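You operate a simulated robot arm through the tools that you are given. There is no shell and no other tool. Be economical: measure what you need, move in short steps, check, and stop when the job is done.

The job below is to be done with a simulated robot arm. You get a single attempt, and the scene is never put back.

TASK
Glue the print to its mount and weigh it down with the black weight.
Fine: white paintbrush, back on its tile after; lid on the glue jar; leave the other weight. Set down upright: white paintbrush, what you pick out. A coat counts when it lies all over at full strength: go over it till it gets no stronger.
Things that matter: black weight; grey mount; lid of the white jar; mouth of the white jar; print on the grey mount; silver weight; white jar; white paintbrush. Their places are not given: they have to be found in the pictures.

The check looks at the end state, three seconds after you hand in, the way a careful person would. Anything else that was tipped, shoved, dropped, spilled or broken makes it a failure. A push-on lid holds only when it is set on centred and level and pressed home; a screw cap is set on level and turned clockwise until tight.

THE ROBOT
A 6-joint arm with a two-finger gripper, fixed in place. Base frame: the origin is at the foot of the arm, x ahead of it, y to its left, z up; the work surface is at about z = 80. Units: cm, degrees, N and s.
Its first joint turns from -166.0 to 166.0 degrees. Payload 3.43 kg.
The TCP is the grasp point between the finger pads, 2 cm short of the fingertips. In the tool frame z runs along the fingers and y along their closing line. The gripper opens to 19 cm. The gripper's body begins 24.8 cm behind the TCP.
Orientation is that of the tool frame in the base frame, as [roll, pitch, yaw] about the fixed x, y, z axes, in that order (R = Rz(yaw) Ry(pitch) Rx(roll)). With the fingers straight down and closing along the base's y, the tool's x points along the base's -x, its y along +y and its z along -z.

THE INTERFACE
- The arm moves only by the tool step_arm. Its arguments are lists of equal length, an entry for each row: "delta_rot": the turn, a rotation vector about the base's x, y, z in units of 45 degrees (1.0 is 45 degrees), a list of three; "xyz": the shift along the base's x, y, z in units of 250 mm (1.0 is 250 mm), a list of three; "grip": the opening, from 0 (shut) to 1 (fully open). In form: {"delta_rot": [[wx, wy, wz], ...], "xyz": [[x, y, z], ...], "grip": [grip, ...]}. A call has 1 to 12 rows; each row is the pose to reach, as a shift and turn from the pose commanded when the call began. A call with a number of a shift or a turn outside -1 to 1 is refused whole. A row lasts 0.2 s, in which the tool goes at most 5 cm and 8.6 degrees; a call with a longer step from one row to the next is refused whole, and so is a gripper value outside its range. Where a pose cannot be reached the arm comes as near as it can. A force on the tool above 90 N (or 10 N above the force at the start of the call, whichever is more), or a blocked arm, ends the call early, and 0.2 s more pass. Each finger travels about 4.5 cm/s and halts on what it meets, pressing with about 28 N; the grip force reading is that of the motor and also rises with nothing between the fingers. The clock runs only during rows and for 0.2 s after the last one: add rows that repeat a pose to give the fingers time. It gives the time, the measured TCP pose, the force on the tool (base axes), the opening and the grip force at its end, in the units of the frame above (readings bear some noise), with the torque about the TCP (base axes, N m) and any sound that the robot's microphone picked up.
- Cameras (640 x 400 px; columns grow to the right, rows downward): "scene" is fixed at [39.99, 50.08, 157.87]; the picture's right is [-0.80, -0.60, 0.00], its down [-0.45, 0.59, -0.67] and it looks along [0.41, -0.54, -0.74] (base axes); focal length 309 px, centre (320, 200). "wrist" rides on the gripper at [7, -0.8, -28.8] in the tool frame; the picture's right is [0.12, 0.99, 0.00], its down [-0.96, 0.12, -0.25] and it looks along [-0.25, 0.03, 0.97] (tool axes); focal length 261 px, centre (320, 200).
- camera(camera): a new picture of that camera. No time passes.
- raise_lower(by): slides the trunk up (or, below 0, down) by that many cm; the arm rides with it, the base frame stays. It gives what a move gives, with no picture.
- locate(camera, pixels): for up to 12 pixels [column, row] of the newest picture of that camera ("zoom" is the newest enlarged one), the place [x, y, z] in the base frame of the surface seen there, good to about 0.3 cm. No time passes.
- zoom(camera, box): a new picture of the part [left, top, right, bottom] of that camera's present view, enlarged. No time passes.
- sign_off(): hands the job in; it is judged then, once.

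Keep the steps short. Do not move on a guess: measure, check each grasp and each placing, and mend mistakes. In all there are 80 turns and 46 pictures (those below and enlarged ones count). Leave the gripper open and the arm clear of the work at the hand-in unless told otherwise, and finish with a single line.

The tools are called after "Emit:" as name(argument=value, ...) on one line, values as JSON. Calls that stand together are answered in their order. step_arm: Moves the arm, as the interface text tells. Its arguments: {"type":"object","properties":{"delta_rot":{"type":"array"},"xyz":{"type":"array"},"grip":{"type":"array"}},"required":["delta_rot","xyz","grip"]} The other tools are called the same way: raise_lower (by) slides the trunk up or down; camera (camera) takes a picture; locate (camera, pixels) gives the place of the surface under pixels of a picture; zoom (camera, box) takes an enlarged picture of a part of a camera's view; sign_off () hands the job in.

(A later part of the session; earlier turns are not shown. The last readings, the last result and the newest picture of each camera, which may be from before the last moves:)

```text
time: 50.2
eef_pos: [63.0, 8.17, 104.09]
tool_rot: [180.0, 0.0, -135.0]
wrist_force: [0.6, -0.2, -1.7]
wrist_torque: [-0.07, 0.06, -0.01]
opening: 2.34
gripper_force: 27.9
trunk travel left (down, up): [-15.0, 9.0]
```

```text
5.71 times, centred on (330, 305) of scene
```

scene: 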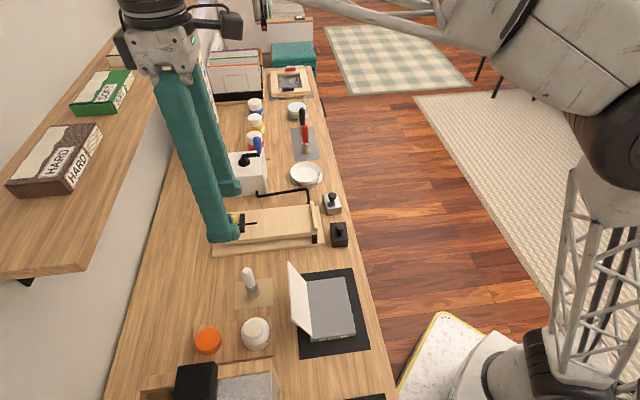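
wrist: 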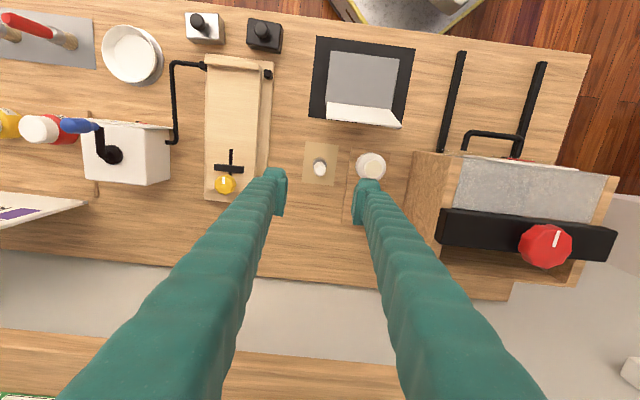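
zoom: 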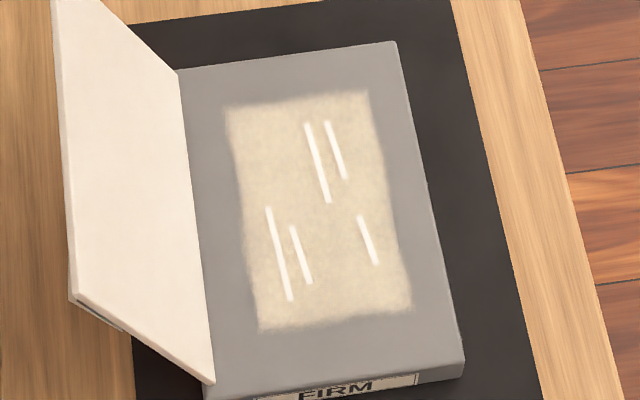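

There's no change, so the coat is at full strength. Now the brush goes back to its tile centre (76.2, 31.2), crossing high past the flap.

Emit:
step_arm(delta_rot=[[0, 0, 0], [0, 0, 0], [0, 0, 0], [0, 0, 0], [0, 0, 0], [0, 0, 0], [0, 0, 0], [0, 0, 0], [0, 0, 0], [0, 0, 0], [0, 0, 0]], xyz=[[0.05, 0, 0.15], [0.17, 0.13, 0.15], [0.28, 0.28, 0.15], [0.39, 0.43, 0.15], [0.46, 0.6, 0.15], [0.5, 0.77, 0.15], [0.527, 0.92, 0.15], [0.527, 0.92, 0], [0.527, 0.92, -0.18], [0.527, 0.92, -0.36], [0.527, 0.92, -0.54]], grip=[0, 0, 0, 0, 0, 0, 0, 0, 0, 0, 0])

Emit:
zoom(camera="scene", box=[190, 220, 320, 340])

```text
time: 52.6
eef_pos: [76.17, 31.03, 90.44]
tool_rot: [-180.0, 0.1, -135.2]
wrist_force: [-0.7, -0.5, -0.5]
wrist_torque: [0.04, -0.08, -0.03]
opening: 2.33
gripper_force: 28.0
trunk travel left (down, up): [-15.0, 9.0]
```

```text
3.33 times, centred on (255, 280) of scene
```

zoom: 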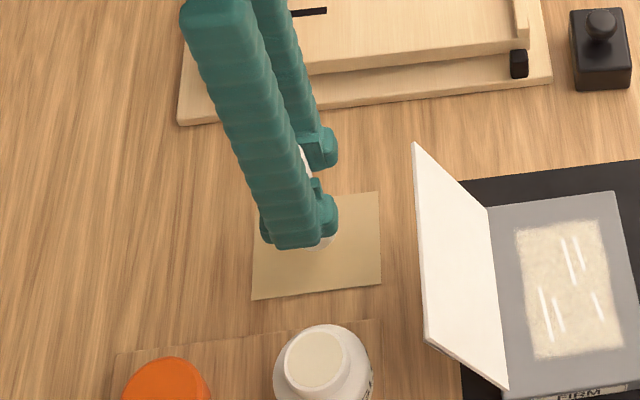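

It's over the tile. I'll lower step by step until it touches.

Emit:
step_arm(delta_rot=[[0, 0, 0], [0, 0, 0], [0, 0, 0], [0, 0, 0]], xyz=[[0, 0, -0.03], [0, 0, -0.06], [0, 0, -0.07], [0, 0, -0.07]], grip=[0, 0, 0, 0])

Emit:
step_arm(delta_rot=[[0, 0, 0], [0, 0, 0]], xyz=[[0, 0, -0.005], [0, 0, -0.008]], grip=[0, 0])

```text
time: 53.6
eef_pos: [76.18, 31.0, 88.72]
tool_rot: [179.9, 0.0, -135.2]
wrist_force: [0.6, 0.3, 0.2]
wrist_torque: [-0.02, 0.01, -0.04]
opening: 2.33
gripper_force: 28.6
trunk travel left (down, up): [-15.0, 9.0]
```

```text
time: 54.2
eef_pos: [76.35, 31.03, 88.59]
tool_rot: [180.0, 0.0, -135.2]
wrist_force: [-1.2, 0.3, -0.9]
wrist_torque: [0.03, 0.01, -0.01]
opening: 2.33
gripper_force: 28.2
trunk travel left (down, up): [-15.0, 9.0]
```

Emit:
step_arm(delta_rot=[[0, 0, 0], [0, 0, 0]], xyz=[[0, 0, -0.005], [0, 0, -0.009]], grip=[0, 0])

```text
time: 54.8
eef_pos: [76.3, 31.13, 88.42]
tool_rot: [180.0, 0.0, -135.1]
wrist_force: [0.3, 0.3, -1.4]
wrist_torque: [-0.01, -0.02, 0.03]
opening: 2.35
gripper_force: 27.3
trunk travel left (down, up): [-15.0, 9.0]
```

Emit:
step_arm(delta_rot=[[0, 0, 0], [0, 0, 0]], xyz=[[0, 0, -0.005], [0, 0, -0.009]], grip=[0, 0])

```text
time: 55.4
eef_pos: [76.2, 31.04, 88.11]
tool_rot: [180.0, -0.1, -135.1]
wrist_force: [-0.6, -1.1, 1.8]
wrist_torque: [-0.04, -0.01, -0.02]
opening: 2.34
gripper_force: 27.7
trunk travel left (down, up): [-15.0, 9.0]
```

It's touching the tile. I'll open the fingers and then rise straight up.

Emit:
step_arm(delta_rot=[[0, 0, 0], [0, 0, 0], [0, 0, 0], [0, 0, 0], [0, 0, 0], [0, 0, 0], [0, 0, 0], [0, 0, 0], [0, 0, 0]], xyz=[[0, 0, -0.002], [0, 0, -0.002], [0, 0, -0.002], [0, 0, -0.002], [0, 0, -0.002], [0, 0, 0.1], [0, 0, 0.28], [0, 0, 0.46], [0, 0, 0.6]], grip=[0.15, 0.2, 0.3, 0.35, 0.35, 0.35, 0.35, 0.35, 0.35])

Emit:
zoom(camera="scene", box=[180, 240, 320, 365])

```text
time: 57.4
eef_pos: [76.32, 31.2, 103.09]
tool_rot: [-180.0, 0.0, -135.1]
wrist_force: [0.4, 0.5, 0.3]
wrist_torque: [-0.05, 0.04, -0.02]
opening: 6.67
gripper_force: 0.1
trunk travel left (down, up): [-15.0, 9.0]
```

```text
3.20 times, centred on (250, 302) of scene
```

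zoom: 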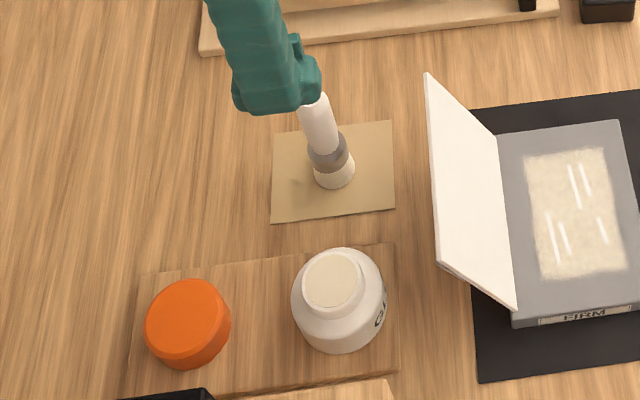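

The brush stands upright on the tile. Next I close the print, with shut fingers placed behind the flap (n ≈ 70.5, middle) and tips at about 90.5.

Emit:
step_arm(delta_rot=[[0, 0, 0], [0, 0, 0], [0, 0, 0], [0, 0, 0], [0, 0, 0], [0, 0, 0], [0, 0, 0]], xyz=[[-0.12, 0.015, 0.02], [-0.24, 0.03, 0.02], [-0.358, 0.046, 0.02], [-0.358, 0.046, -0.12], [-0.358, 0.046, -0.28], [-0.358, 0.046, -0.42], [-0.358, 0.046, -0.42]], grip=[0.25, 0.15, 0.05, 0, 0, 0, 0])

Emit:
zoom(camera="scene", box=[220, 230, 380, 350])

```text
time: 59.0
eef_pos: [67.28, 32.2, 92.69]
tool_rot: [179.9, 0.0, -135.1]
wrist_force: [0.4, -0.5, 0.0]
wrist_torque: [0.01, 0.0, -0.03]
opening: 0.01
gripper_force: 27.7
trunk travel left (down, up): [-15.0, 9.0]
```

```text
3.33 times, centred on (300, 290) of scene
```

zoom: 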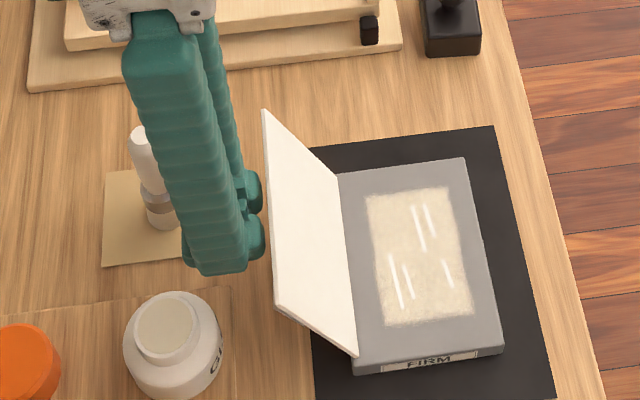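

The fingers are behind the flap. I'll push it toward the mount in small steps, just past upright.

Emit:
step_arm(delta_rot=[[0, 0, 0], [0, 0, 0], [0, 0, 0], [0, 0, 0], [0, 0, 0], [0, 0, 0], [0, 0, 0]], xyz=[[-0.04, -0.04, 0], [-0.08, -0.08, 0], [-0.12, -0.12, 0], [-0.16, -0.16, 0], [-0.2, -0.2, 0], [-0.235, -0.235, 0], [-0.25, -0.25, 0]], grip=[0, 0, 0, 0, 0, 0, 0])

Emit:
zoom(camera="scene", box=[220, 230, 380, 350])

```text
time: 60.6
eef_pos: [61.1, 25.89, 92.65]
tool_rot: [180.0, 0.1, -135.1]
wrist_force: [0.4, -0.2, -0.4]
wrist_torque: [-0.02, 0.02, 0.01]
opening: 0.0
gripper_force: 27.7
trunk travel left (down, up): [-15.0, 9.0]
```

```text
3.33 times, centred on (300, 290) of scene
```

zoom: 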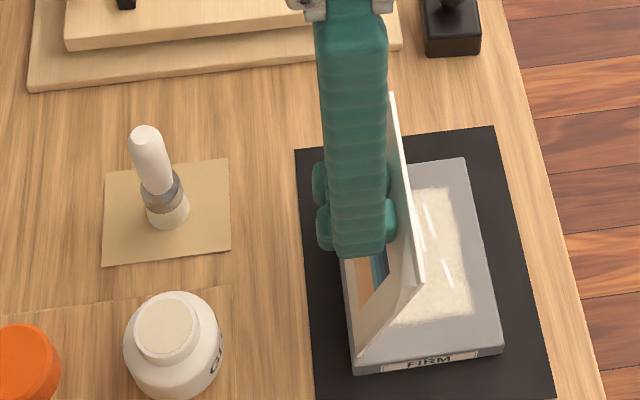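

The flap is past upright. I'll follow its arc down toward the mount.

Emit:
step_arm(delta_rot=[[0, 0, 0], [0, 0, 0], [0, 0, 0], [0, 0, 0], [0, 0, 0], [0, 0, 0], [0, 0, 0], [0, 0, 0], [0, 0, 0]], xyz=[[-0.028, -0.028, -0.015], [-0.054, -0.054, -0.036], [-0.08, -0.08, -0.06], [-0.105, -0.105, -0.088], [-0.125, -0.125, -0.122], [-0.143, -0.143, -0.16], [-0.155, -0.155, -0.2], [-0.167, -0.167, -0.24], [-0.167, -0.167, -0.24]], grip=[0, 0, 0, 0, 0, 0, 0, 0, 0])

Emit:
zoom(camera="scene", box=[220, 230, 380, 350])

```text
time: 62.6
eef_pos: [56.99, 21.79, 86.56]
tool_rot: [-180.0, -0.1, -135.1]
wrist_force: [0.0, 0.2, 0.2]
wrist_torque: [0.0, -0.01, -0.04]
opening: 0.0
gripper_force: 28.3
trunk travel left (down, up): [-15.0, 9.0]
```

```text
3.33 times, centred on (300, 290) of scene
```

zoom: 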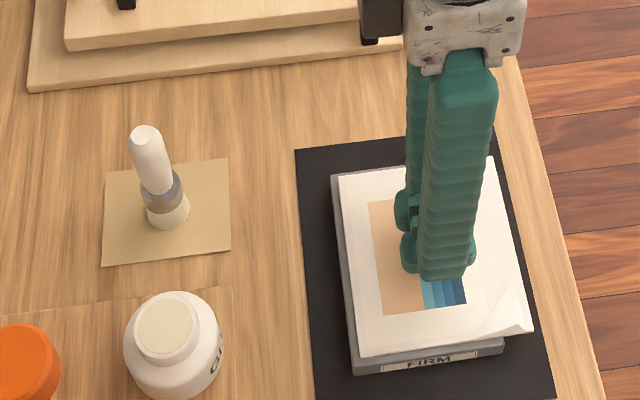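

The print is nearly flat. I'll lower the tips gently until they touch it.

Emit:
step_arm(delta_rot=[[0, 0, 0], [0, 0, 0], [0, 0, 0], [0, 0, 0]], xyz=[[0.01, 0.01, -0.03], [0.02, 0.02, -0.06], [0.02, 0.02, -0.072], [0.02, 0.02, -0.072]], grip=[0, 0, 0, 0])

```text
time: 63.6
eef_pos: [57.65, 22.19, 84.96]
tool_rot: [-179.9, -0.1, -135.0]
wrist_force: [0.3, -0.6, 0.2]
wrist_torque: [0.02, -0.02, -0.01]
opening: 0.0
gripper_force: 28.0
trunk travel left (down, up): [-15.0, 9.0]
```

Emit:
step_arm(delta_rot=[[0, 0, 0], [0, 0, 0], [0, 0, 0], [0, 0, 0]], xyz=[[0, 0, -0.01], [0, 0, -0.016], [0, 0, -0.022], [0, 0, -0.022]], grip=[0, 0, 0, 0])

```text
time: 64.6
eef_pos: [57.38, 22.11, 84.46]
tool_rot: [180.0, 0.1, -135.2]
wrist_force: [-4.0, -0.1, 27.3]
wrist_torque: [0.13, 0.0, 0.01]
opening: 0.58
gripper_force: 28.4
trunk travel left (down, up): [-15.0, 9.0]
```

Pressed at 27 N. I'll lift off and look at the print and the black weight.

Emit:
step_arm(delta_rot=[[0, 0, 0], [0, 0, 0], [0, 0, 0], [0, 0, 0], [0, 0, 0], [0, 0, 0], [0, 0, 0]], xyz=[[0, 0, 0.1], [0, 0, 0.28], [0, 0, 0.46], [0.05, -0.15, 0.6], [0.1, -0.3, 0.7], [0.15, -0.48, 0.75], [0.15, -0.6, 0.8]], grip=[0, 0, 0, 0, 0.1, 0.2, 0.4])

Emit:
zoom(camera="scene", box=[280, 185, 390, 345])

Emit:
locate(camera="scene", pixels=[[339, 226], [330, 228], [348, 227], [340, 234], [339, 240], [332, 200]])

```text
refused: row 4 steps farther than a row can; nothing moved
```

```text
2.50 times, centred on (335, 265) of scene
```

zoom: 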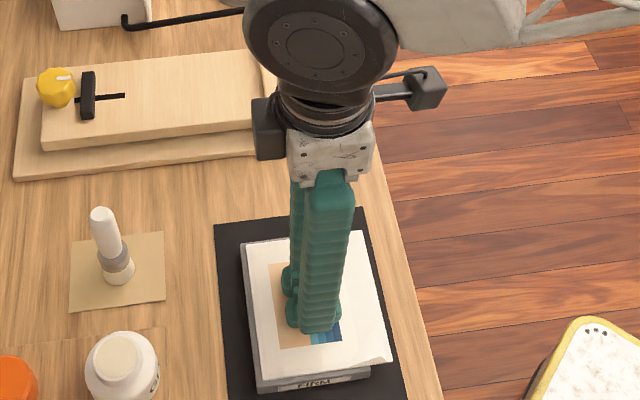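

```text
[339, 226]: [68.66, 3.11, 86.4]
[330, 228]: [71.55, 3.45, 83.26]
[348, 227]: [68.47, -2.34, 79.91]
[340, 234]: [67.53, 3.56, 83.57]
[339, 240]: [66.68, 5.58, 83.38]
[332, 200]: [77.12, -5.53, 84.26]
```

The lift was refused for a step that was too long. I'll lift again in shorter rows and go above the black weight (knob near 68.7, 3.1).

Emit:
step_arm(delta_rot=[[0, 0, 0], [0, 0, 0], [0, 0, 0], [0, 0, 0], [0, 0, 0], [0, 0, 0], [0, 0, 0], [0, 0, 0], [0, 0, 0]], xyz=[[0, 0, 0.1], [0, 0, 0.28], [0, 0, 0.46], [0, 0, 0.64], [0.07, -0.15, 0.7], [0.15, -0.3, 0.76], [0.25, -0.46, 0.8], [0.36, -0.6, 0.8], [0.44, -0.74, 0.8]], grip=[0, 0, 0, 0.05, 0.1, 0.2, 0.3, 0.35, 0.4])

Emit:
camera(camera="wrist")

Emit:
zoom(camera="scene", box=[280, 185, 390, 345])

```text
time: 66.6
eef_pos: [68.41, 3.44, 104.3]
tool_rot: [180.0, 0.0, -135.1]
wrist_force: [-0.6, 0.3, -0.4]
wrist_torque: [-0.09, -0.07, -0.05]
opening: 7.61
gripper_force: 0.1
trunk travel left (down, up): [-15.0, 9.0]
```

```text
12 pictures are left
```

wrist: 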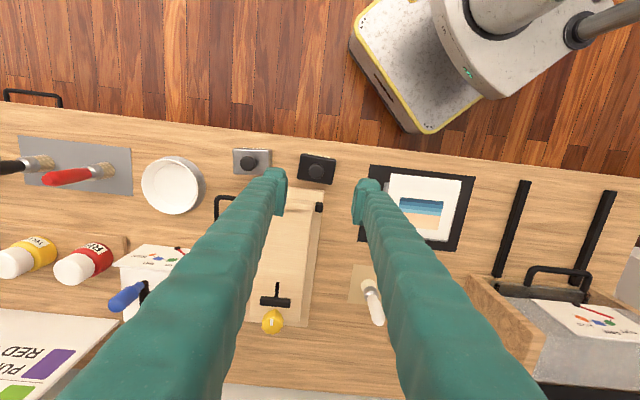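

```text
2.50 times, centred on (335, 265) of scene
```

zoom: 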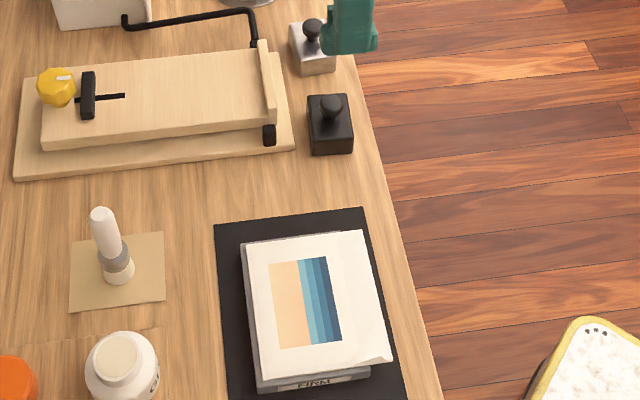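

The print is down. I'll measure the black weight in the wrist picture and check the print's flatness in the enlargement.

Emit:
locate(camera="wrist", pixels=[[316, 171], [303, 156], [332, 160], [329, 180], [301, 176], [266, 160], [320, 207]])

Emit:
locate(camera="zoom", pixels=[[329, 103], [329, 115], [246, 245], [360, 234], [388, 358], [260, 376], [310, 300], [385, 340], [248, 300], [312, 100], [348, 97], [352, 130]])

```text
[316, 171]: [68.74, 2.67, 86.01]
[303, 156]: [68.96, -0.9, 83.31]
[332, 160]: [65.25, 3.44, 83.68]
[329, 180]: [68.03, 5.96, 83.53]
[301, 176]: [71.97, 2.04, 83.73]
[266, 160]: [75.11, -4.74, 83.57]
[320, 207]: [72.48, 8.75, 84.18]
```

```text
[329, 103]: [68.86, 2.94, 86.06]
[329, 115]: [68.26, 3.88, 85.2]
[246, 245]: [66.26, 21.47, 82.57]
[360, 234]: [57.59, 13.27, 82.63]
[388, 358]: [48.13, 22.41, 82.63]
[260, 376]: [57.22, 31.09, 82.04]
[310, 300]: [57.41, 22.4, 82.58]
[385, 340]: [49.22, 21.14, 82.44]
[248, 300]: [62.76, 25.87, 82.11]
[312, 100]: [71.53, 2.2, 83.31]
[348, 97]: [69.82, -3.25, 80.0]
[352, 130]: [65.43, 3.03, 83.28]
```

The weight is a block about 4 x 5.6 cm, centred at (68.6, 2.65), top 83.5, squared with the table. I'll lower to just above its body with the fingers across the long side and check.

Emit:
step_arm(delta_rot=[[0, 0, 0], [0, 0, 0], [0, 0, 0], [0, 0, 0], [0, 0, 0], [0, 0, 0]], xyz=[[0.008, -0.03, -0.15], [0.008, -0.03, -0.33], [0.008, -0.03, -0.5], [0.008, -0.03, -0.62], [0.008, -0.03, -0.69], [0.008, -0.03, -0.69]], grip=[0.4, 0.4, 0.4, 0.4, 0.4, 0.4])

Emit:
zoom(camera="wrist", box=[220, 60, 420, 220])

```text
time: 68.0
eef_pos: [68.69, 2.99, 86.89]
tool_rot: [-180.0, 0.0, -135.1]
wrist_force: [0.0, 0.2, -0.3]
wrist_torque: [0.0, 0.01, -0.02]
opening: 7.61
gripper_force: 0.0
trunk travel left (down, up): [-15.0, 9.0]
```

```text
2.50 times, centred on (320, 140) of wrist
```

zoom: 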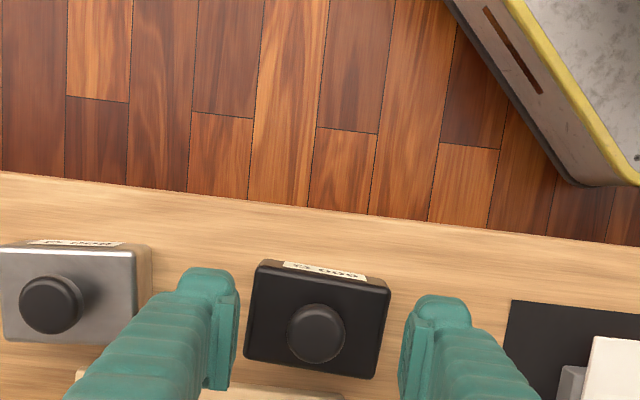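

The weight sits slightly left of centre between the fingers. I'll shift 0.3 cm that way, lower to TCP ≈ 82.9, then close.

Emit:
step_arm(delta_rot=[[0, 0, 0], [0, 0, 0], [0, 0, 0], [0, 0, 0], [0, 0, 0], [0, 0, 0], [0, 0, 0], [0, 0, 0]], xyz=[[0.008, -0.008, 0], [0.008, -0.008, -0.06], [0.008, -0.008, -0.12], [0.008, -0.008, -0.16], [0.008, -0.008, -0.16], [0.008, -0.008, -0.16], [0.008, -0.008, -0.16], [0.008, -0.008, -0.16]], grip=[0.4, 0.4, 0.4, 0.4, 0.3, 0.2, 0.15, 0.15])

```text
time: 69.8
eef_pos: [68.86, 2.72, 83.0]
tool_rot: [-180.0, 0.1, -135.1]
wrist_force: [-0.8, 0.0, 0.2]
wrist_torque: [0.03, -0.08, -0.07]
opening: 6.95
gripper_force: 28.1
trunk travel left (down, up): [-15.0, 9.0]
```

It holds at 6.95 cm. I'll lift a little and look at the grasp.

Emit:
step_arm(delta_rot=[[0, 0, 0], [0, 0, 0], [0, 0, 0], [0, 0, 0]], xyz=[[0, 0, 0], [0, 0, 0.04], [0, 0, 0.12], [0, 0, 0.12]], grip=[0.1, 0.1, 0.1, 0.1])

Emit:
zoom(camera="scene", box=[280, 170, 390, 280])

```text
time: 70.8
eef_pos: [68.8, 2.77, 86.04]
tool_rot: [180.0, 0.0, -135.1]
wrist_force: [0.2, -0.1, -6.1]
wrist_torque: [0.01, 0.03, -0.03]
opening: 6.96
gripper_force: 28.2
trunk travel left (down, up): [-15.0, 9.0]
```

```text
3.64 times, centred on (335, 225) of scene
```

zoom: 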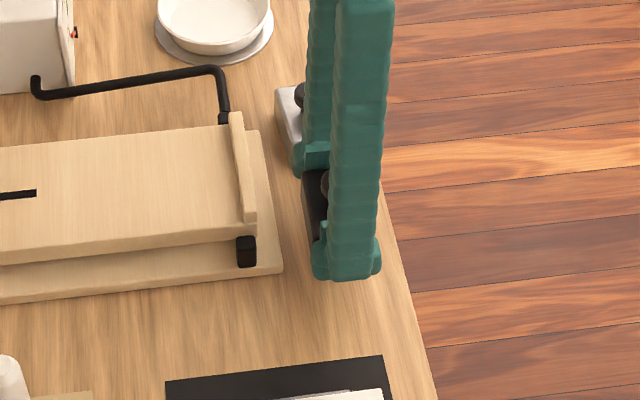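

It's lifted level, about 6 N. I'll carry it to the print's centre (57.6, 22.4) and lower it to just above.

Emit:
step_arm(delta_rot=[[0, 0, 0], [0, 0, 0], [0, 0, 0], [0, 0, 0], [0, 0, 0], [0, 0, 0], [0, 0, 0], [0, 0, 0], [0, 0, 0], [0, 0, 0]], xyz=[[0, 0, 0.15], [-0.05, 0.1, 0.2], [-0.13, 0.24, 0.2], [-0.21, 0.38, 0.2], [-0.29, 0.52, 0.2], [-0.37, 0.66, 0.2], [-0.448, 0.786, 0.2], [-0.448, 0.786, 0.1], [-0.448, 0.786, 0.02], [-0.448, 0.786, 0.02]], grip=[0.1, 0.1, 0.1, 0.1, 0.1, 0.1, 0.1, 0.1, 0.1, 0.1])

Emit:
step_arm(delta_rot=[[0, 0, 0], [0, 0, 0], [0, 0, 0]], xyz=[[0, 0, -0.02], [0, 0, -0.03], [0, 0, -0.03]], grip=[0.1, 0.1, 0.1])

```text
time: 73.0
eef_pos: [57.56, 22.42, 86.48]
tool_rot: [179.9, 0.0, -135.2]
wrist_force: [0.6, -0.8, -5.6]
wrist_torque: [0.04, 0.02, 0.03]
opening: 6.95
gripper_force: 27.9
trunk travel left (down, up): [-15.0, 9.0]
```

```text
time: 73.8
eef_pos: [57.73, 22.42, 85.73]
tool_rot: [179.9, 0.0, -135.1]
wrist_force: [0.0, 0.0, -6.2]
wrist_torque: [0.03, -0.04, 0.04]
opening: 6.91
gripper_force: 28.3
trunk travel left (down, up): [-15.0, 9.0]
```

Emit:
step_arm(delta_rot=[[0, 0, 0], [0, 0, 0]], xyz=[[0, 0, -0.006], [0, 0, -0.01]], grip=[0.1, 0.1])

```text
time: 74.4
eef_pos: [57.64, 22.4, 85.5]
tool_rot: [180.0, 0.2, -135.1]
wrist_force: [0.9, 0.4, 4.4]
wrist_torque: [0.24, -0.05, -0.05]
opening: 6.91
gripper_force: 27.7
trunk travel left (down, up): [-15.0, 9.0]
```

It's resting on the print. I'll open and rise, then move toward the lid side.

Emit:
step_arm(delta_rot=[[0, 0, 0], [0, 0, 0], [0, 0, 0], [0, 0, 0], [0, 0, 0], [0, 0, 0], [0, 0, 0], [0, 0, 0], [0, 0, 0]], xyz=[[0, 0, 0], [0, 0, 0], [0, 0, 0], [0, 0, 0], [0, 0, 0.1], [0, 0, 0.28], [0, 0, 0.46], [0, 0, 0.64], [0, 0, 0.8]], grip=[0.4, 0.45, 0.5, 0.5, 0.5, 0.5, 0.5, 0.5, 0.5])

Emit:
step_arm(delta_rot=[[0, 0, 0], [0, 0, 0], [0, 0, 0], [0, 0, 0], [0, 0, 0], [0, 0, 0], [0, 0, 0], [0, 0, 0], [0, 0, 0]], xyz=[[0.07, 0.11, 0], [0.14, 0.24, 0], [0.21, 0.38, 0], [0.29, 0.52, 0], [0.38, 0.65, 0], [0.47, 0.76, 0], [0.58, 0.86, 0], [0.7, 0.954, 0], [0.7, 0.954, 0]], grip=[0.4, 0.4, 0.4, 0.4, 0.4, 0.4, 0.4, 0.4, 0.4])

Emit:
camera(camera="scene")

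```text
time: 76.4
eef_pos: [57.82, 22.38, 105.77]
tool_rot: [-179.9, 0.0, -135.1]
wrist_force: [0.0, 1.1, 0.2]
wrist_torque: [-0.03, 0.05, -0.01]
opening: 9.51
gripper_force: 0.1
trunk travel left (down, up): [-15.0, 9.0]
```

```text
time: 78.4
eef_pos: [75.15, 46.61, 105.31]
tool_rot: [180.0, 0.0, -135.1]
wrist_force: [0.3, 0.4, -0.8]
wrist_torque: [-0.08, 0.05, -0.01]
opening: 7.59
gripper_force: 0.1
trunk travel left (down, up): [-15.0, 9.0]
```

```text
8 pictures are left
```

scene: 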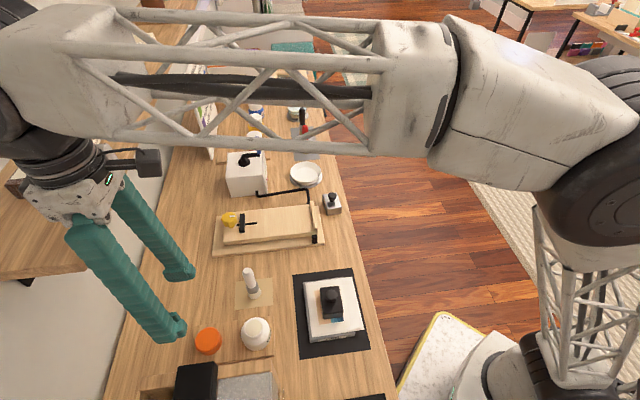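

The print is weighed down and the flap is closed. Now the lid: I'll measure what is around it from the wrist view.

Emit:
zoom(camera="wrist", box=[250, 90, 420, 230])

Emit:
locate(camera="scene", pixels=[[182, 372], [196, 366], [213, 366], [208, 330], [197, 335], [220, 335], [206, 345], [208, 350]])

```text
2.86 times, centred on (335, 160) of wrist
```

zoom: 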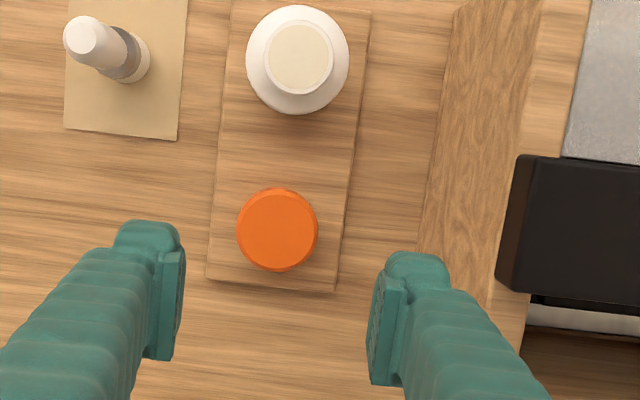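

```text
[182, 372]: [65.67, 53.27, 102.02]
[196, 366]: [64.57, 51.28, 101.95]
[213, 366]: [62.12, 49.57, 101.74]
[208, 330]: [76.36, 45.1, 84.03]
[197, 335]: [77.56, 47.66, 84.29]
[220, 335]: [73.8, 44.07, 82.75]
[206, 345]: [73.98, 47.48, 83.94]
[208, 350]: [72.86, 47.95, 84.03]
```

Emit:
locate(camera="zoom", pixels=[[278, 230], [242, 230], [315, 230], [278, 192], [278, 264], [430, 220], [450, 200], [300, 56], [268, 56], [331, 56], [300, 24], [300, 90]])

```text
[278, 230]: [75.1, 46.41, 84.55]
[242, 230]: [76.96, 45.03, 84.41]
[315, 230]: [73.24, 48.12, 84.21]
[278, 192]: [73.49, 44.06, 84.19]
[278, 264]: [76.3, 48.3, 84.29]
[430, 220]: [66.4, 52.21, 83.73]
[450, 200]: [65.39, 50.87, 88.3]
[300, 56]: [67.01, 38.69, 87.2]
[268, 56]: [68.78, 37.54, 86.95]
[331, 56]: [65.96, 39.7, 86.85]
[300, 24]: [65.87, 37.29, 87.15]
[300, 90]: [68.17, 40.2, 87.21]
```

The lid is at (75.05, 46.35), top 84.2, about 4.8 cm wide; nothing is in the fingers' way. I'll lower around its upper part and close.

Emit:
step_arm(delta_rot=[[0, 0, 0], [0, 0, 0], [0, 0, 0], [0, 0, 0], [0, 0, 0], [0, 0, 0], [0, 0, 0], [0, 0, 0], [0, 0, 0], [0, 0, 0], [0, 0, 0], [0, 0, 0]], xyz=[[-0.004, -0.008, -0.18], [-0.004, -0.008, -0.36], [-0.004, -0.008, -0.54], [-0.004, -0.008, -0.7], [-0.004, -0.008, -0.8], [-0.004, -0.008, -0.833], [-0.004, -0.008, -0.833], [-0.004, -0.008, -0.833], [-0.004, -0.008, -0.833], [-0.004, -0.008, -0.833], [-0.004, -0.008, -0.833], [-0.004, -0.008, -0.833]], grip=[0.4, 0.4, 0.4, 0.4, 0.4, 0.4, 0.32, 0.25, 0.2, 0.15, 0.1, 0.1])

```text
time: 81.0
eef_pos: [75.1, 46.11, 84.64]
tool_rot: [180.0, 0.0, -135.1]
wrist_force: [0.0, 0.7, 0.9]
wrist_torque: [0.0, 0.0, -0.01]
opening: 5.31
gripper_force: 28.0
trunk travel left (down, up): [-15.0, 9.0]
```

The lid is gripped (5.31 cm). I'll lift it and carry it above the mouth, lid bottom at about 89.5, then check centring.

Emit:
step_arm(delta_rot=[[0, 0, 0], [0, 0, 0], [0, 0, 0], [0, 0, 0], [0, 0, 0], [0, 0, 0], [0, 0, 0], [0, 0, 0], [0, 0, 0]], xyz=[[0, 0, 0.05], [0, 0, 0.2], [0, 0, 0.38], [-0.08, -0.075, 0.4], [-0.16, -0.15, 0.4], [-0.24, -0.225, 0.4], [-0.317, -0.298, 0.4], [-0.317, -0.298, 0.34], [-0.317, -0.298, 0.34]], grip=[0.1, 0.1, 0.1, 0.1, 0.1, 0.1, 0.1, 0.1, 0.1])

Emit:
zoom(camera="scene", box=[190, 260, 310, 360])

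Emit:
zoom(camera="wrist", box=[260, 90, 380, 190])

```text
time: 83.0
eef_pos: [67.18, 38.61, 93.19]
tool_rot: [-180.0, 0.1, -135.1]
wrist_force: [0.7, 0.3, 0.6]
wrist_torque: [0.0, 0.02, 0.02]
opening: 5.27
gripper_force: 27.7
trunk travel left (down, up): [-15.0, 9.0]
```

```text
4.00 times, centred on (250, 310) of scene
```

zoom: 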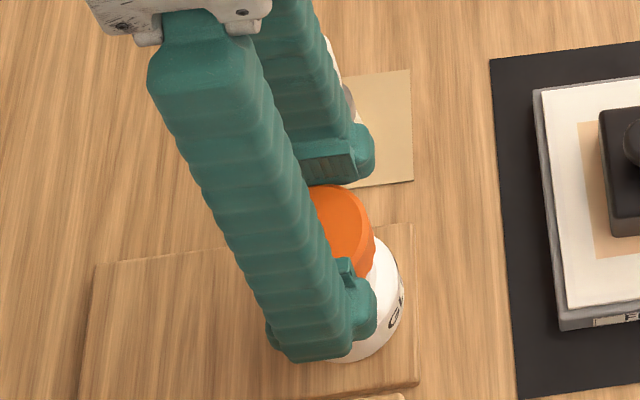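

```text
4.00 times, centred on (320, 140) of wrist
```

zoom: 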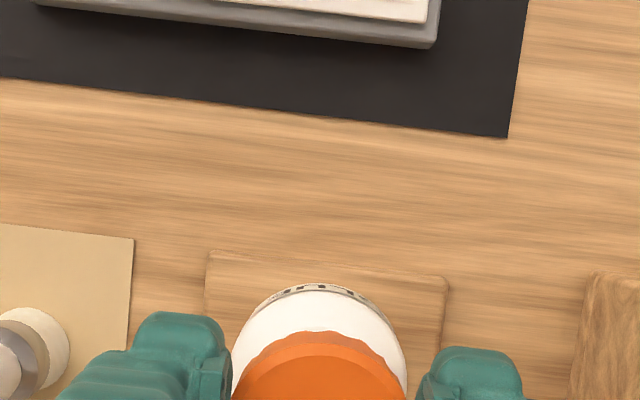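

Centring looks right side to side. I'll measure the lid's front edge against the jar's.

Emit:
locate(camera="zoom", pixels=[[318, 362], [318, 340], [240, 385], [396, 385], [320, 315], [318, 392]])

Emit:
step_arm(delta_rot=[[0, 0, 0], [0, 0, 0], [0, 0, 0], [0, 0, 0]], xyz=[[0, 0, -0.03], [0, 0, -0.06], [0, 0, -0.085], [0, 0, -0.085]], grip=[0.1, 0.1, 0.1, 0.1])

```text
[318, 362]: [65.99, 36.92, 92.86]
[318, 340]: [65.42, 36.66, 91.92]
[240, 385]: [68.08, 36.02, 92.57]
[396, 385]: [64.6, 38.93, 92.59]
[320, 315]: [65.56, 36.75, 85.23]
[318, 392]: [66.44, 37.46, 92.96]
```

```text
time: 84.0
eef_pos: [66.96, 38.6, 91.07]
tool_rot: [180.0, 0.0, -135.1]
wrist_force: [-0.2, -0.2, -0.2]
wrist_torque: [-0.01, -0.01, 0.04]
opening: 5.3
gripper_force: 28.1
trunk travel left (down, up): [-15.0, 9.0]
```

The lid is about 0.2 cm short toward the back, so I'll shift (+0.14, +0.14) and lower gently until contact.

Emit:
step_arm(delta_rot=[[0, 0, 0], [0, 0, 0], [0, 0, 0], [0, 0, 0]], xyz=[[0.006, 0.006, 0], [0.006, 0.006, -0.015], [0.006, 0.006, -0.03], [0.006, 0.006, -0.03]], grip=[0.1, 0.1, 0.1, 0.1])

Emit:
step_arm(delta_rot=[[0, 0, 0], [0, 0, 0], [0, 0, 0]], xyz=[[0, 0, -0.01], [0, 0, -0.02], [0, 0, -0.02]], grip=[0.1, 0.1, 0.1])

```text
time: 85.0
eef_pos: [67.26, 38.77, 90.38]
tool_rot: [180.0, -0.1, -135.1]
wrist_force: [0.4, -0.2, -1.1]
wrist_torque: [0.0, 0.04, 0.0]
opening: 5.33
gripper_force: 28.1
trunk travel left (down, up): [-15.0, 9.0]
```

```text
time: 85.8
eef_pos: [67.31, 38.63, 89.89]
tool_rot: [179.9, 0.0, -135.1]
wrist_force: [-2.0, -5.8, 1.7]
wrist_torque: [-0.2, 0.09, 0.02]
opening: 5.32
gripper_force: 28.2
trunk travel left (down, up): [-15.0, 9.0]
```

The lid is over the rim, but a side force of 6 N (toward −y) shows it's a touch off. I'll ease (−0.05, −0.15) cm and read again.

Emit:
step_arm(delta_rot=[[0, 0, 0], [0, 0, 0]], xyz=[[-0.002, -0.006, 0], [-0.002, -0.006, 0]], grip=[0.1, 0.1])

```text
time: 86.4
eef_pos: [67.03, 38.66, 89.71]
tool_rot: [-180.0, 0.1, -135.2]
wrist_force: [0.8, 0.5, 0.7]
wrist_torque: [-0.05, -0.02, -0.01]
opening: 5.29
gripper_force: 27.8
trunk travel left (down, up): [-15.0, 9.0]
```

The side force is gone. I'll continue lowering in small steps.

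Emit:
step_arm(delta_rot=[[0, 0, 0], [0, 0, 0], [0, 0, 0]], xyz=[[0, 0, -0.01], [0, 0, -0.02], [0, 0, -0.02]], grip=[0.1, 0.1, 0.1])

```text
time: 87.2
eef_pos: [67.17, 38.36, 89.37]
tool_rot: [179.9, 0.1, -135.1]
wrist_force: [-7.7, -8.1, 15.5]
wrist_torque: [-0.18, 0.17, 0.01]
opening: 5.28
gripper_force: 27.4
trunk travel left (down, up): [-15.0, 9.0]
```

Now 15 N up with 11 N sideways toward the robot (−n). I'll ease 0.1 cm that way and read.

Emit:
step_arm(delta_rot=[[0, 0, 0], [0, 0, 0]], xyz=[[-0.003, -0.003, 0], [-0.004, -0.004, 0]], grip=[0.1, 0.1])

```text
time: 87.8
eef_pos: [67.13, 38.5, 89.34]
tool_rot: [179.9, 0.0, -135.1]
wrist_force: [3.3, -2.8, 21.0]
wrist_torque: [-0.07, -0.02, -0.03]
opening: 5.27
gripper_force: 28.2
trunk travel left (down, up): [-15.0, 9.0]
```

Side forces are small, and it rests at 21 N with the lid's underside near 85.7, not home. Its scalloped skirt suggests a screw cap, so I'll try a slow clockwise turn and read the torque and height.

Emit:
step_arm(delta_rot=[[0, 0, -0.15], [0, 0, -0.3], [0, 0, -0.45], [0, 0, -0.6], [0, 0, -0.75], [0, 0, -0.9]], xyz=[[0.001, -0.001, 0], [0.001, -0.001, 0], [0.001, -0.001, 0], [0.001, -0.001, 0], [0.001, -0.001, 0], [0.001, -0.001, 0]], grip=[0.1, 0.1, 0.1, 0.1, 0.1, 0.1])

```text
time: 89.2
eef_pos: [67.04, 38.73, 89.27]
tool_rot: [180.0, 0.1, -175.7]
wrist_force: [-13.2, 22.7, 3.1]
wrist_torque: [0.31, 0.05, 0.11]
opening: 5.3
gripper_force: 27.8
trunk travel left (down, up): [-15.0, 9.0]
```

The upward force fell from 21 to 3 N while turning, so a thread is drawing it down. It's a screw cap. The side force is (−13, 23) N, so I'll ease that way.

Emit:
step_arm(delta_rot=[[0, 0, 0], [0, 0, 0]], xyz=[[-0.003, 0.005, 0], [-0.005, 0.008, 0]], grip=[0.1, 0.1])

```text
time: 89.8
eef_pos: [66.95, 38.64, 89.36]
tool_rot: [-180.0, 0.0, -175.7]
wrist_force: [-14.9, 21.0, 6.1]
wrist_torque: [0.25, 0.21, 0.05]
opening: 5.3
gripper_force: 28.1
trunk travel left (down, up): [-15.0, 9.0]
```

The side force didn't change, so something may be touching. I'll look.

Emit:
zoom(camera="scene", box=[180, 240, 320, 370])

```text
3.08 times, centred on (250, 305) of scene
```

zoom: 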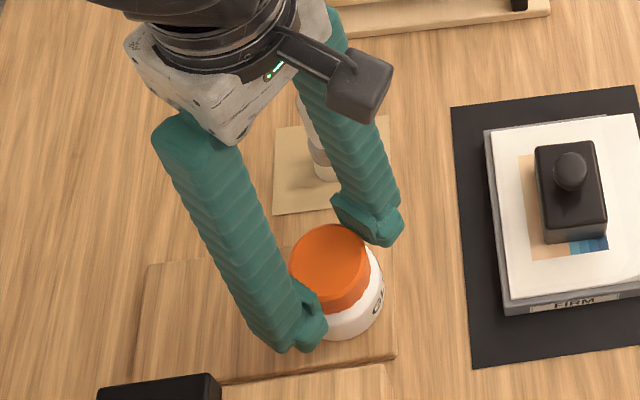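

Nothing is touching; the cap sits low and level. I'll release to free the side load and measure the cap's top.

Emit:
locate(camera="zoom", pixels=[[328, 255], [294, 260], [362, 250], [326, 229], [330, 285], [345, 312], [350, 325]])

Emit:
step_arm(delta_rot=[[0, 0, 0], [0, 0, 0], [0, 0, 0], [0, 0, 0]], xyz=[[0, 0, 0], [0, 0, 0], [0, 0, 0], [0, 0, 0]], grip=[0.35, 0.4, 0.42, 0.42])

```text
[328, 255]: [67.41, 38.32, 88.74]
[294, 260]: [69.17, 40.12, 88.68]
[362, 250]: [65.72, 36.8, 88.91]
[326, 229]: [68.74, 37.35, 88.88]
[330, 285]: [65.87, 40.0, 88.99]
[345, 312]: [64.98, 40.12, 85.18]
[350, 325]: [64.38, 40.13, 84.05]
```

```text
time: 90.8
eef_pos: [67.18, 38.6, 89.31]
tool_rot: [-180.0, 0.0, -175.6]
wrist_force: [0.5, -0.1, -0.1]
wrist_torque: [-0.03, 0.02, 0.03]
opening: 7.99
gripper_force: 0.1
trunk travel left (down, up): [-15.0, 9.0]
```

Released, no load. The cap is level, centred at about (67.37, 38.57), top 88.8. I'll re-centre, drop 0.8 cm for a better hold, and turn the open gripper back counter-clockwise.

Emit:
step_arm(delta_rot=[[0, 0, 0.18], [0, 0, 0.36], [0, 0, 0.54], [0, 0, 0.72], [0, 0, 0.9], [0, 0, 0.98]], xyz=[[0.003, -0.001, 0], [0.006, -0.001, 0], [0.006, -0.001, -0.01], [0.006, -0.001, -0.02], [0.006, -0.001, -0.032], [0.006, -0.001, -0.032]], grip=[0.42, 0.42, 0.42, 0.42, 0.42, 0.42])

Emit:
step_arm(delta_rot=[[0, 0, 0.18], [0, 0, 0.36], [0, 0, 0.54], [0, 0, 0.72], [0, 0, 0.9], [0, 0, 0.9]], xyz=[[0, 0, 0], [0, 0, 0], [0, 0, 0], [0, 0, 0], [0, 0, 0], [0, 0, 0]], grip=[0.42, 0.42, 0.42, 0.42, 0.42, 0.42])

Emit:
step_arm(delta_rot=[[0, 0, 0], [0, 0, 0], [0, 0, 0], [0, 0, 0], [0, 0, 0]], xyz=[[0, 0, 0], [0, 0, 0], [0, 0, 0], [0, 0, 0], [0, 0, 0]], grip=[0.3, 0.22, 0.15, 0.1, 0.1])

```text
time: 92.2
eef_pos: [67.13, 38.76, 88.48]
tool_rot: [180.0, 0.0, -131.5]
wrist_force: [-0.1, 0.6, 0.8]
wrist_torque: [0.0, 0.0, 0.0]
opening: 7.99
gripper_force: 0.1
trunk travel left (down, up): [-15.0, 9.0]
```

```text
time: 93.6
eef_pos: [67.21, 38.65, 88.58]
tool_rot: [-180.0, 0.1, -90.8]
wrist_force: [0.4, -0.7, -0.1]
wrist_torque: [-0.01, 0.0, 0.0]
opening: 7.99
gripper_force: 0.1
trunk travel left (down, up): [-15.0, 9.0]
```

```text
time: 94.8
eef_pos: [67.44, 38.77, 88.58]
tool_rot: [-179.8, 0.0, -91.0]
wrist_force: [19.4, 4.7, 2.7]
wrist_torque: [0.06, -0.08, -0.02]
opening: 5.34
gripper_force: 28.2
trunk travel left (down, up): [-15.0, 9.0]
```

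Gripped. A +x force of 19 N means the cap's centre is a bit farther in x, so I'll shift 0.2 cm.

Emit:
step_arm(delta_rot=[[0, 0, 0], [0, 0, 0]], xyz=[[0.004, 0.001, 0], [0.008, 0.002, 0]], grip=[0.1, 0.1])

```text
time: 95.4
eef_pos: [67.44, 38.7, 88.46]
tool_rot: [180.0, -0.1, -90.9]
wrist_force: [7.5, -1.4, 10.3]
wrist_torque: [-0.01, 0.0, -0.05]
opening: 5.34
gripper_force: 28.5
trunk travel left (down, up): [-15.0, 9.0]
```

Better. I'll turn clockwise 44° and read the torque.

Emit:
step_arm(delta_rot=[[0, 0, -0.16], [0, 0, -0.32], [0, 0, -0.48], [0, 0, -0.64], [0, 0, -0.8], [0, 0, -0.98]], xyz=[[0.004, 0, 0], [0.004, 0, -0.001], [0.004, 0, -0.002], [0.004, 0, -0.003], [0.004, 0, -0.003], [0.004, 0, -0.003]], grip=[0.1, 0.1, 0.1, 0.1, 0.1, 0.1])

```text
time: 96.8
eef_pos: [67.35, 38.74, 88.47]
tool_rot: [180.0, 0.0, -135.2]
wrist_force: [-10.8, -8.9, 11.9]
wrist_torque: [-0.02, 0.29, 0.01]
opening: 5.33
gripper_force: 28.1
trunk travel left (down, up): [-15.0, 9.0]
```

There's little torque yet. I'll relieve the side force and keep turning clockwise.

Emit:
step_arm(delta_rot=[[0, 0, -0.16], [0, 0, -0.32], [0, 0, -0.48], [0, 0, -0.64], [0, 0, -0.8], [0, 0, -0.98]], xyz=[[-0.004, -0.003, 0], [-0.004, -0.003, -0.001], [-0.004, -0.003, -0.002], [-0.004, -0.003, -0.003], [-0.004, -0.003, -0.003], [-0.004, -0.003, -0.003]], grip=[0.1, 0.1, 0.1, 0.1, 0.1, 0.1])

```text
time: 98.2
eef_pos: [67.42, 38.79, 88.48]
tool_rot: [180.0, 0.0, -179.4]
wrist_force: [0.4, 5.5, 14.8]
wrist_torque: [0.19, -0.05, -0.01]
opening: 5.34
gripper_force: 28.0
trunk travel left (down, up): [-15.0, 9.0]
```

The cap turns freely with no torque and no descent, so it may be a push-on lid instead. I'll release, rise, close the fingers, and press down on its centre.

Emit:
step_arm(delta_rot=[[0, 0, 0], [0, 0, 0], [0, 0, 0], [0, 0, 0], [0, 0, 0], [0, 0, 0], [0, 0, 0], [0, 0, 0], [0, 0, 0], [0, 0, 0], [0, 0, 0]], xyz=[[0, 0, 0], [0, 0, 0], [0, 0, 0], [0, 0, 0.1], [0, 0, 0.2], [0, 0, 0.2], [0, 0, 0.2], [0, 0, 0.2], [0, 0, 0.2], [0, 0, 0.12], [0, 0, 0.12]], grip=[0.35, 0.4, 0.42, 0.42, 0.3, 0.2, 0.1, 0, 0, 0, 0])

Emit:
zoom(camera="scene", box=[220, 280, 310, 360])

```text
time: 100.6
eef_pos: [67.25, 38.7, 91.26]
tool_rot: [-180.0, -0.1, -179.2]
wrist_force: [1.1, 0.4, 0.6]
wrist_torque: [0.02, -0.01, -0.01]
opening: 0.0
gripper_force: 27.9
trunk travel left (down, up): [-15.0, 9.0]
```

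```text
5.00 times, centred on (265, 320) of scene
```

zoom: 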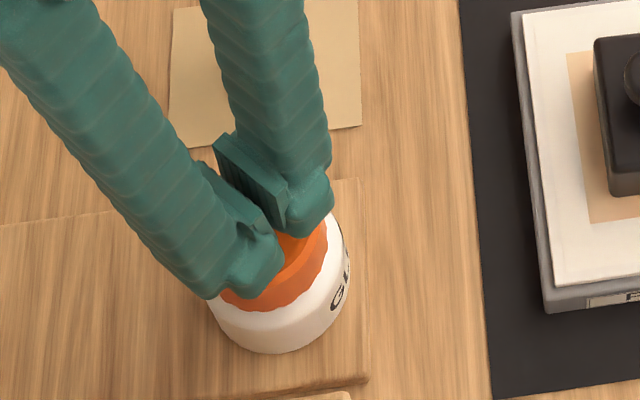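

Emit:
locate(camera="zoom", pixels=[[270, 305], [275, 300], [275, 312], [305, 275], [300, 240], [322, 245], [275, 340], [245, 303]])

Emit:
step_arm(delta_rot=[[0, 0, 0], [0, 0, 0], [0, 0, 0]], xyz=[[0.004, -0.003, -0.01], [0.004, -0.003, -0.02], [0.004, -0.003, -0.02]], grip=[0, 0, 0])

```text
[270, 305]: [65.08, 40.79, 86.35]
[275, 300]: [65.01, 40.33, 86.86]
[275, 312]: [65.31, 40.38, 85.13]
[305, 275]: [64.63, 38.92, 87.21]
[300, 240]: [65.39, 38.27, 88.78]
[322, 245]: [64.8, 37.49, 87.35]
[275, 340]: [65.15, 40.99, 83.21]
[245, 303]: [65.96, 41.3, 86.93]
```

```text
time: 101.4
eef_pos: [67.29, 38.59, 90.95]
tool_rot: [-180.0, 0.0, -179.1]
wrist_force: [0.6, 0.1, -0.3]
wrist_torque: [0.02, 0.03, 0.0]
opening: 0.0
gripper_force: 28.0
trunk travel left (down, up): [-15.0, 9.0]
```

The lid's underside is near 85.6 and the shoulder near 85.2, so it's almost down. I'll press on top now.

Emit:
step_arm(delta_rot=[[0, 0, 0], [0, 0, 0], [0, 0, 0]], xyz=[[0, 0, -0.006], [0, 0, -0.014], [0, 0, -0.014]], grip=[0, 0, 0])

```text
time: 102.2
eef_pos: [67.36, 38.48, 90.67]
tool_rot: [-180.0, 0.1, -179.2]
wrist_force: [-2.9, -0.9, 29.0]
wrist_torque: [0.0, 0.11, -0.01]
opening: 0.58
gripper_force: 27.8
trunk travel left (down, up): [-15.0, 9.0]
```

Emit:
step_arm(delta_rot=[[0, 0, 0], [0, 0, 0], [0, 0, 0]], xyz=[[0, 0, -0.006], [0, 0, -0.012], [0, 0, -0.012]], grip=[0, 0, 0])

```text
time: 103.0
eef_pos: [67.32, 38.69, 90.64]
tool_rot: [179.8, 0.4, -179.2]
wrist_force: [-3.4, 3.1, 77.7]
wrist_torque: [0.06, 0.14, -0.09]
opening: 0.6
gripper_force: 28.4
trunk travel left (down, up): [-15.0, 9.0]
```

78 N with no give and no click, so it isn't a push-on stop. The slight descent during the turns fits a thread, so I'll regrip and turn further, rotating the open gripper back above the cap first.

Emit:
step_arm(delta_rot=[[0, 0, 0], [0, 0, 0.18], [0, 0, 0.36], [0, 0, 0.54], [0, 0, 0.72], [0, 0, 0.9], [0, 0, 1.0], [0, 0, 1.0]], xyz=[[0, 0, 0.08], [0, 0, 0.12], [0, 0, 0.12], [0, 0, 0.12], [0, 0, 0.12], [0, 0, 0.12], [0, 0, 0.12], [0, 0, 0.12]], grip=[0, 0.1, 0.2, 0.3, 0.4, 0.42, 0.42, 0.42])

Emit:
step_arm(delta_rot=[[0, 0, 0.18], [0, 0, 0.36], [0, 0, 0.54], [0, 0, 0.72], [0, 0, 0.9], [0, 0, 1.0], [0, 0, 1.0]], xyz=[[0, 0, 0], [0, 0, 0], [0, 0, 0], [0, 0, 0], [0, 0, 0], [0, 0, 0], [0, 0, 0]], grip=[0.42, 0.42, 0.42, 0.42, 0.42, 0.42, 0.42])

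Emit:
step_arm(delta_rot=[[0, 0, 0.18], [0, 0, 0.36], [0, 0, 0.54], [0, 0, 0.72], [0, 0, 0.9], [0, 0, 1.0], [0, 0, 1.0], [0, 0, 1.0]], xyz=[[0, 0, 0], [0, 0, 0], [0, 0, 0], [0, 0, 0], [0, 0, 0], [0, 0, 0], [0, 0, -0.1], [0, 0, -0.192]], grip=[0.42, 0.42, 0.42, 0.42, 0.42, 0.42, 0.42, 0.42])

Emit:
step_arm(delta_rot=[[0, 0, 0], [0, 0, 0], [0, 0, 0], [0, 0, 0], [0, 0, 0]], xyz=[[0, 0, 0], [0, 0, 0], [0, 0, 0], [0, 0, 0], [0, 0, 0]], grip=[0.3, 0.22, 0.15, 0.1, 0.1])

```text
time: 104.8
eef_pos: [67.39, 38.72, 93.21]
tool_rot: [180.0, 0.0, -134.1]
wrist_force: [0.8, -0.4, 0.0]
wrist_torque: [-0.01, 0.01, 0.0]
opening: 7.99
gripper_force: 0.0
trunk travel left (down, up): [-15.0, 9.0]
```

```text
time: 106.4
eef_pos: [67.39, 38.49, 93.23]
tool_rot: [179.9, -0.1, -89.1]
wrist_force: [-1.2, -0.5, -0.3]
wrist_torque: [0.02, -0.02, 0.01]
opening: 8.0
gripper_force: 0.0
trunk travel left (down, up): [-15.0, 9.0]
```

```text
time: 108.2
eef_pos: [67.43, 38.67, 88.57]
tool_rot: [-180.0, 0.0, -44.2]
wrist_force: [-0.4, -0.4, 0.8]
wrist_torque: [0.05, -0.05, 0.01]
opening: 7.96
gripper_force: 0.0
trunk travel left (down, up): [-15.0, 9.0]
```

```text
time: 109.4
eef_pos: [67.44, 38.62, 88.43]
tool_rot: [180.0, 0.0, -44.2]
wrist_force: [-5.9, -4.0, -1.4]
wrist_torque: [0.06, -0.01, 0.04]
opening: 5.34
gripper_force: 27.9
trunk travel left (down, up): [-15.0, 9.0]
5 turns are left
```

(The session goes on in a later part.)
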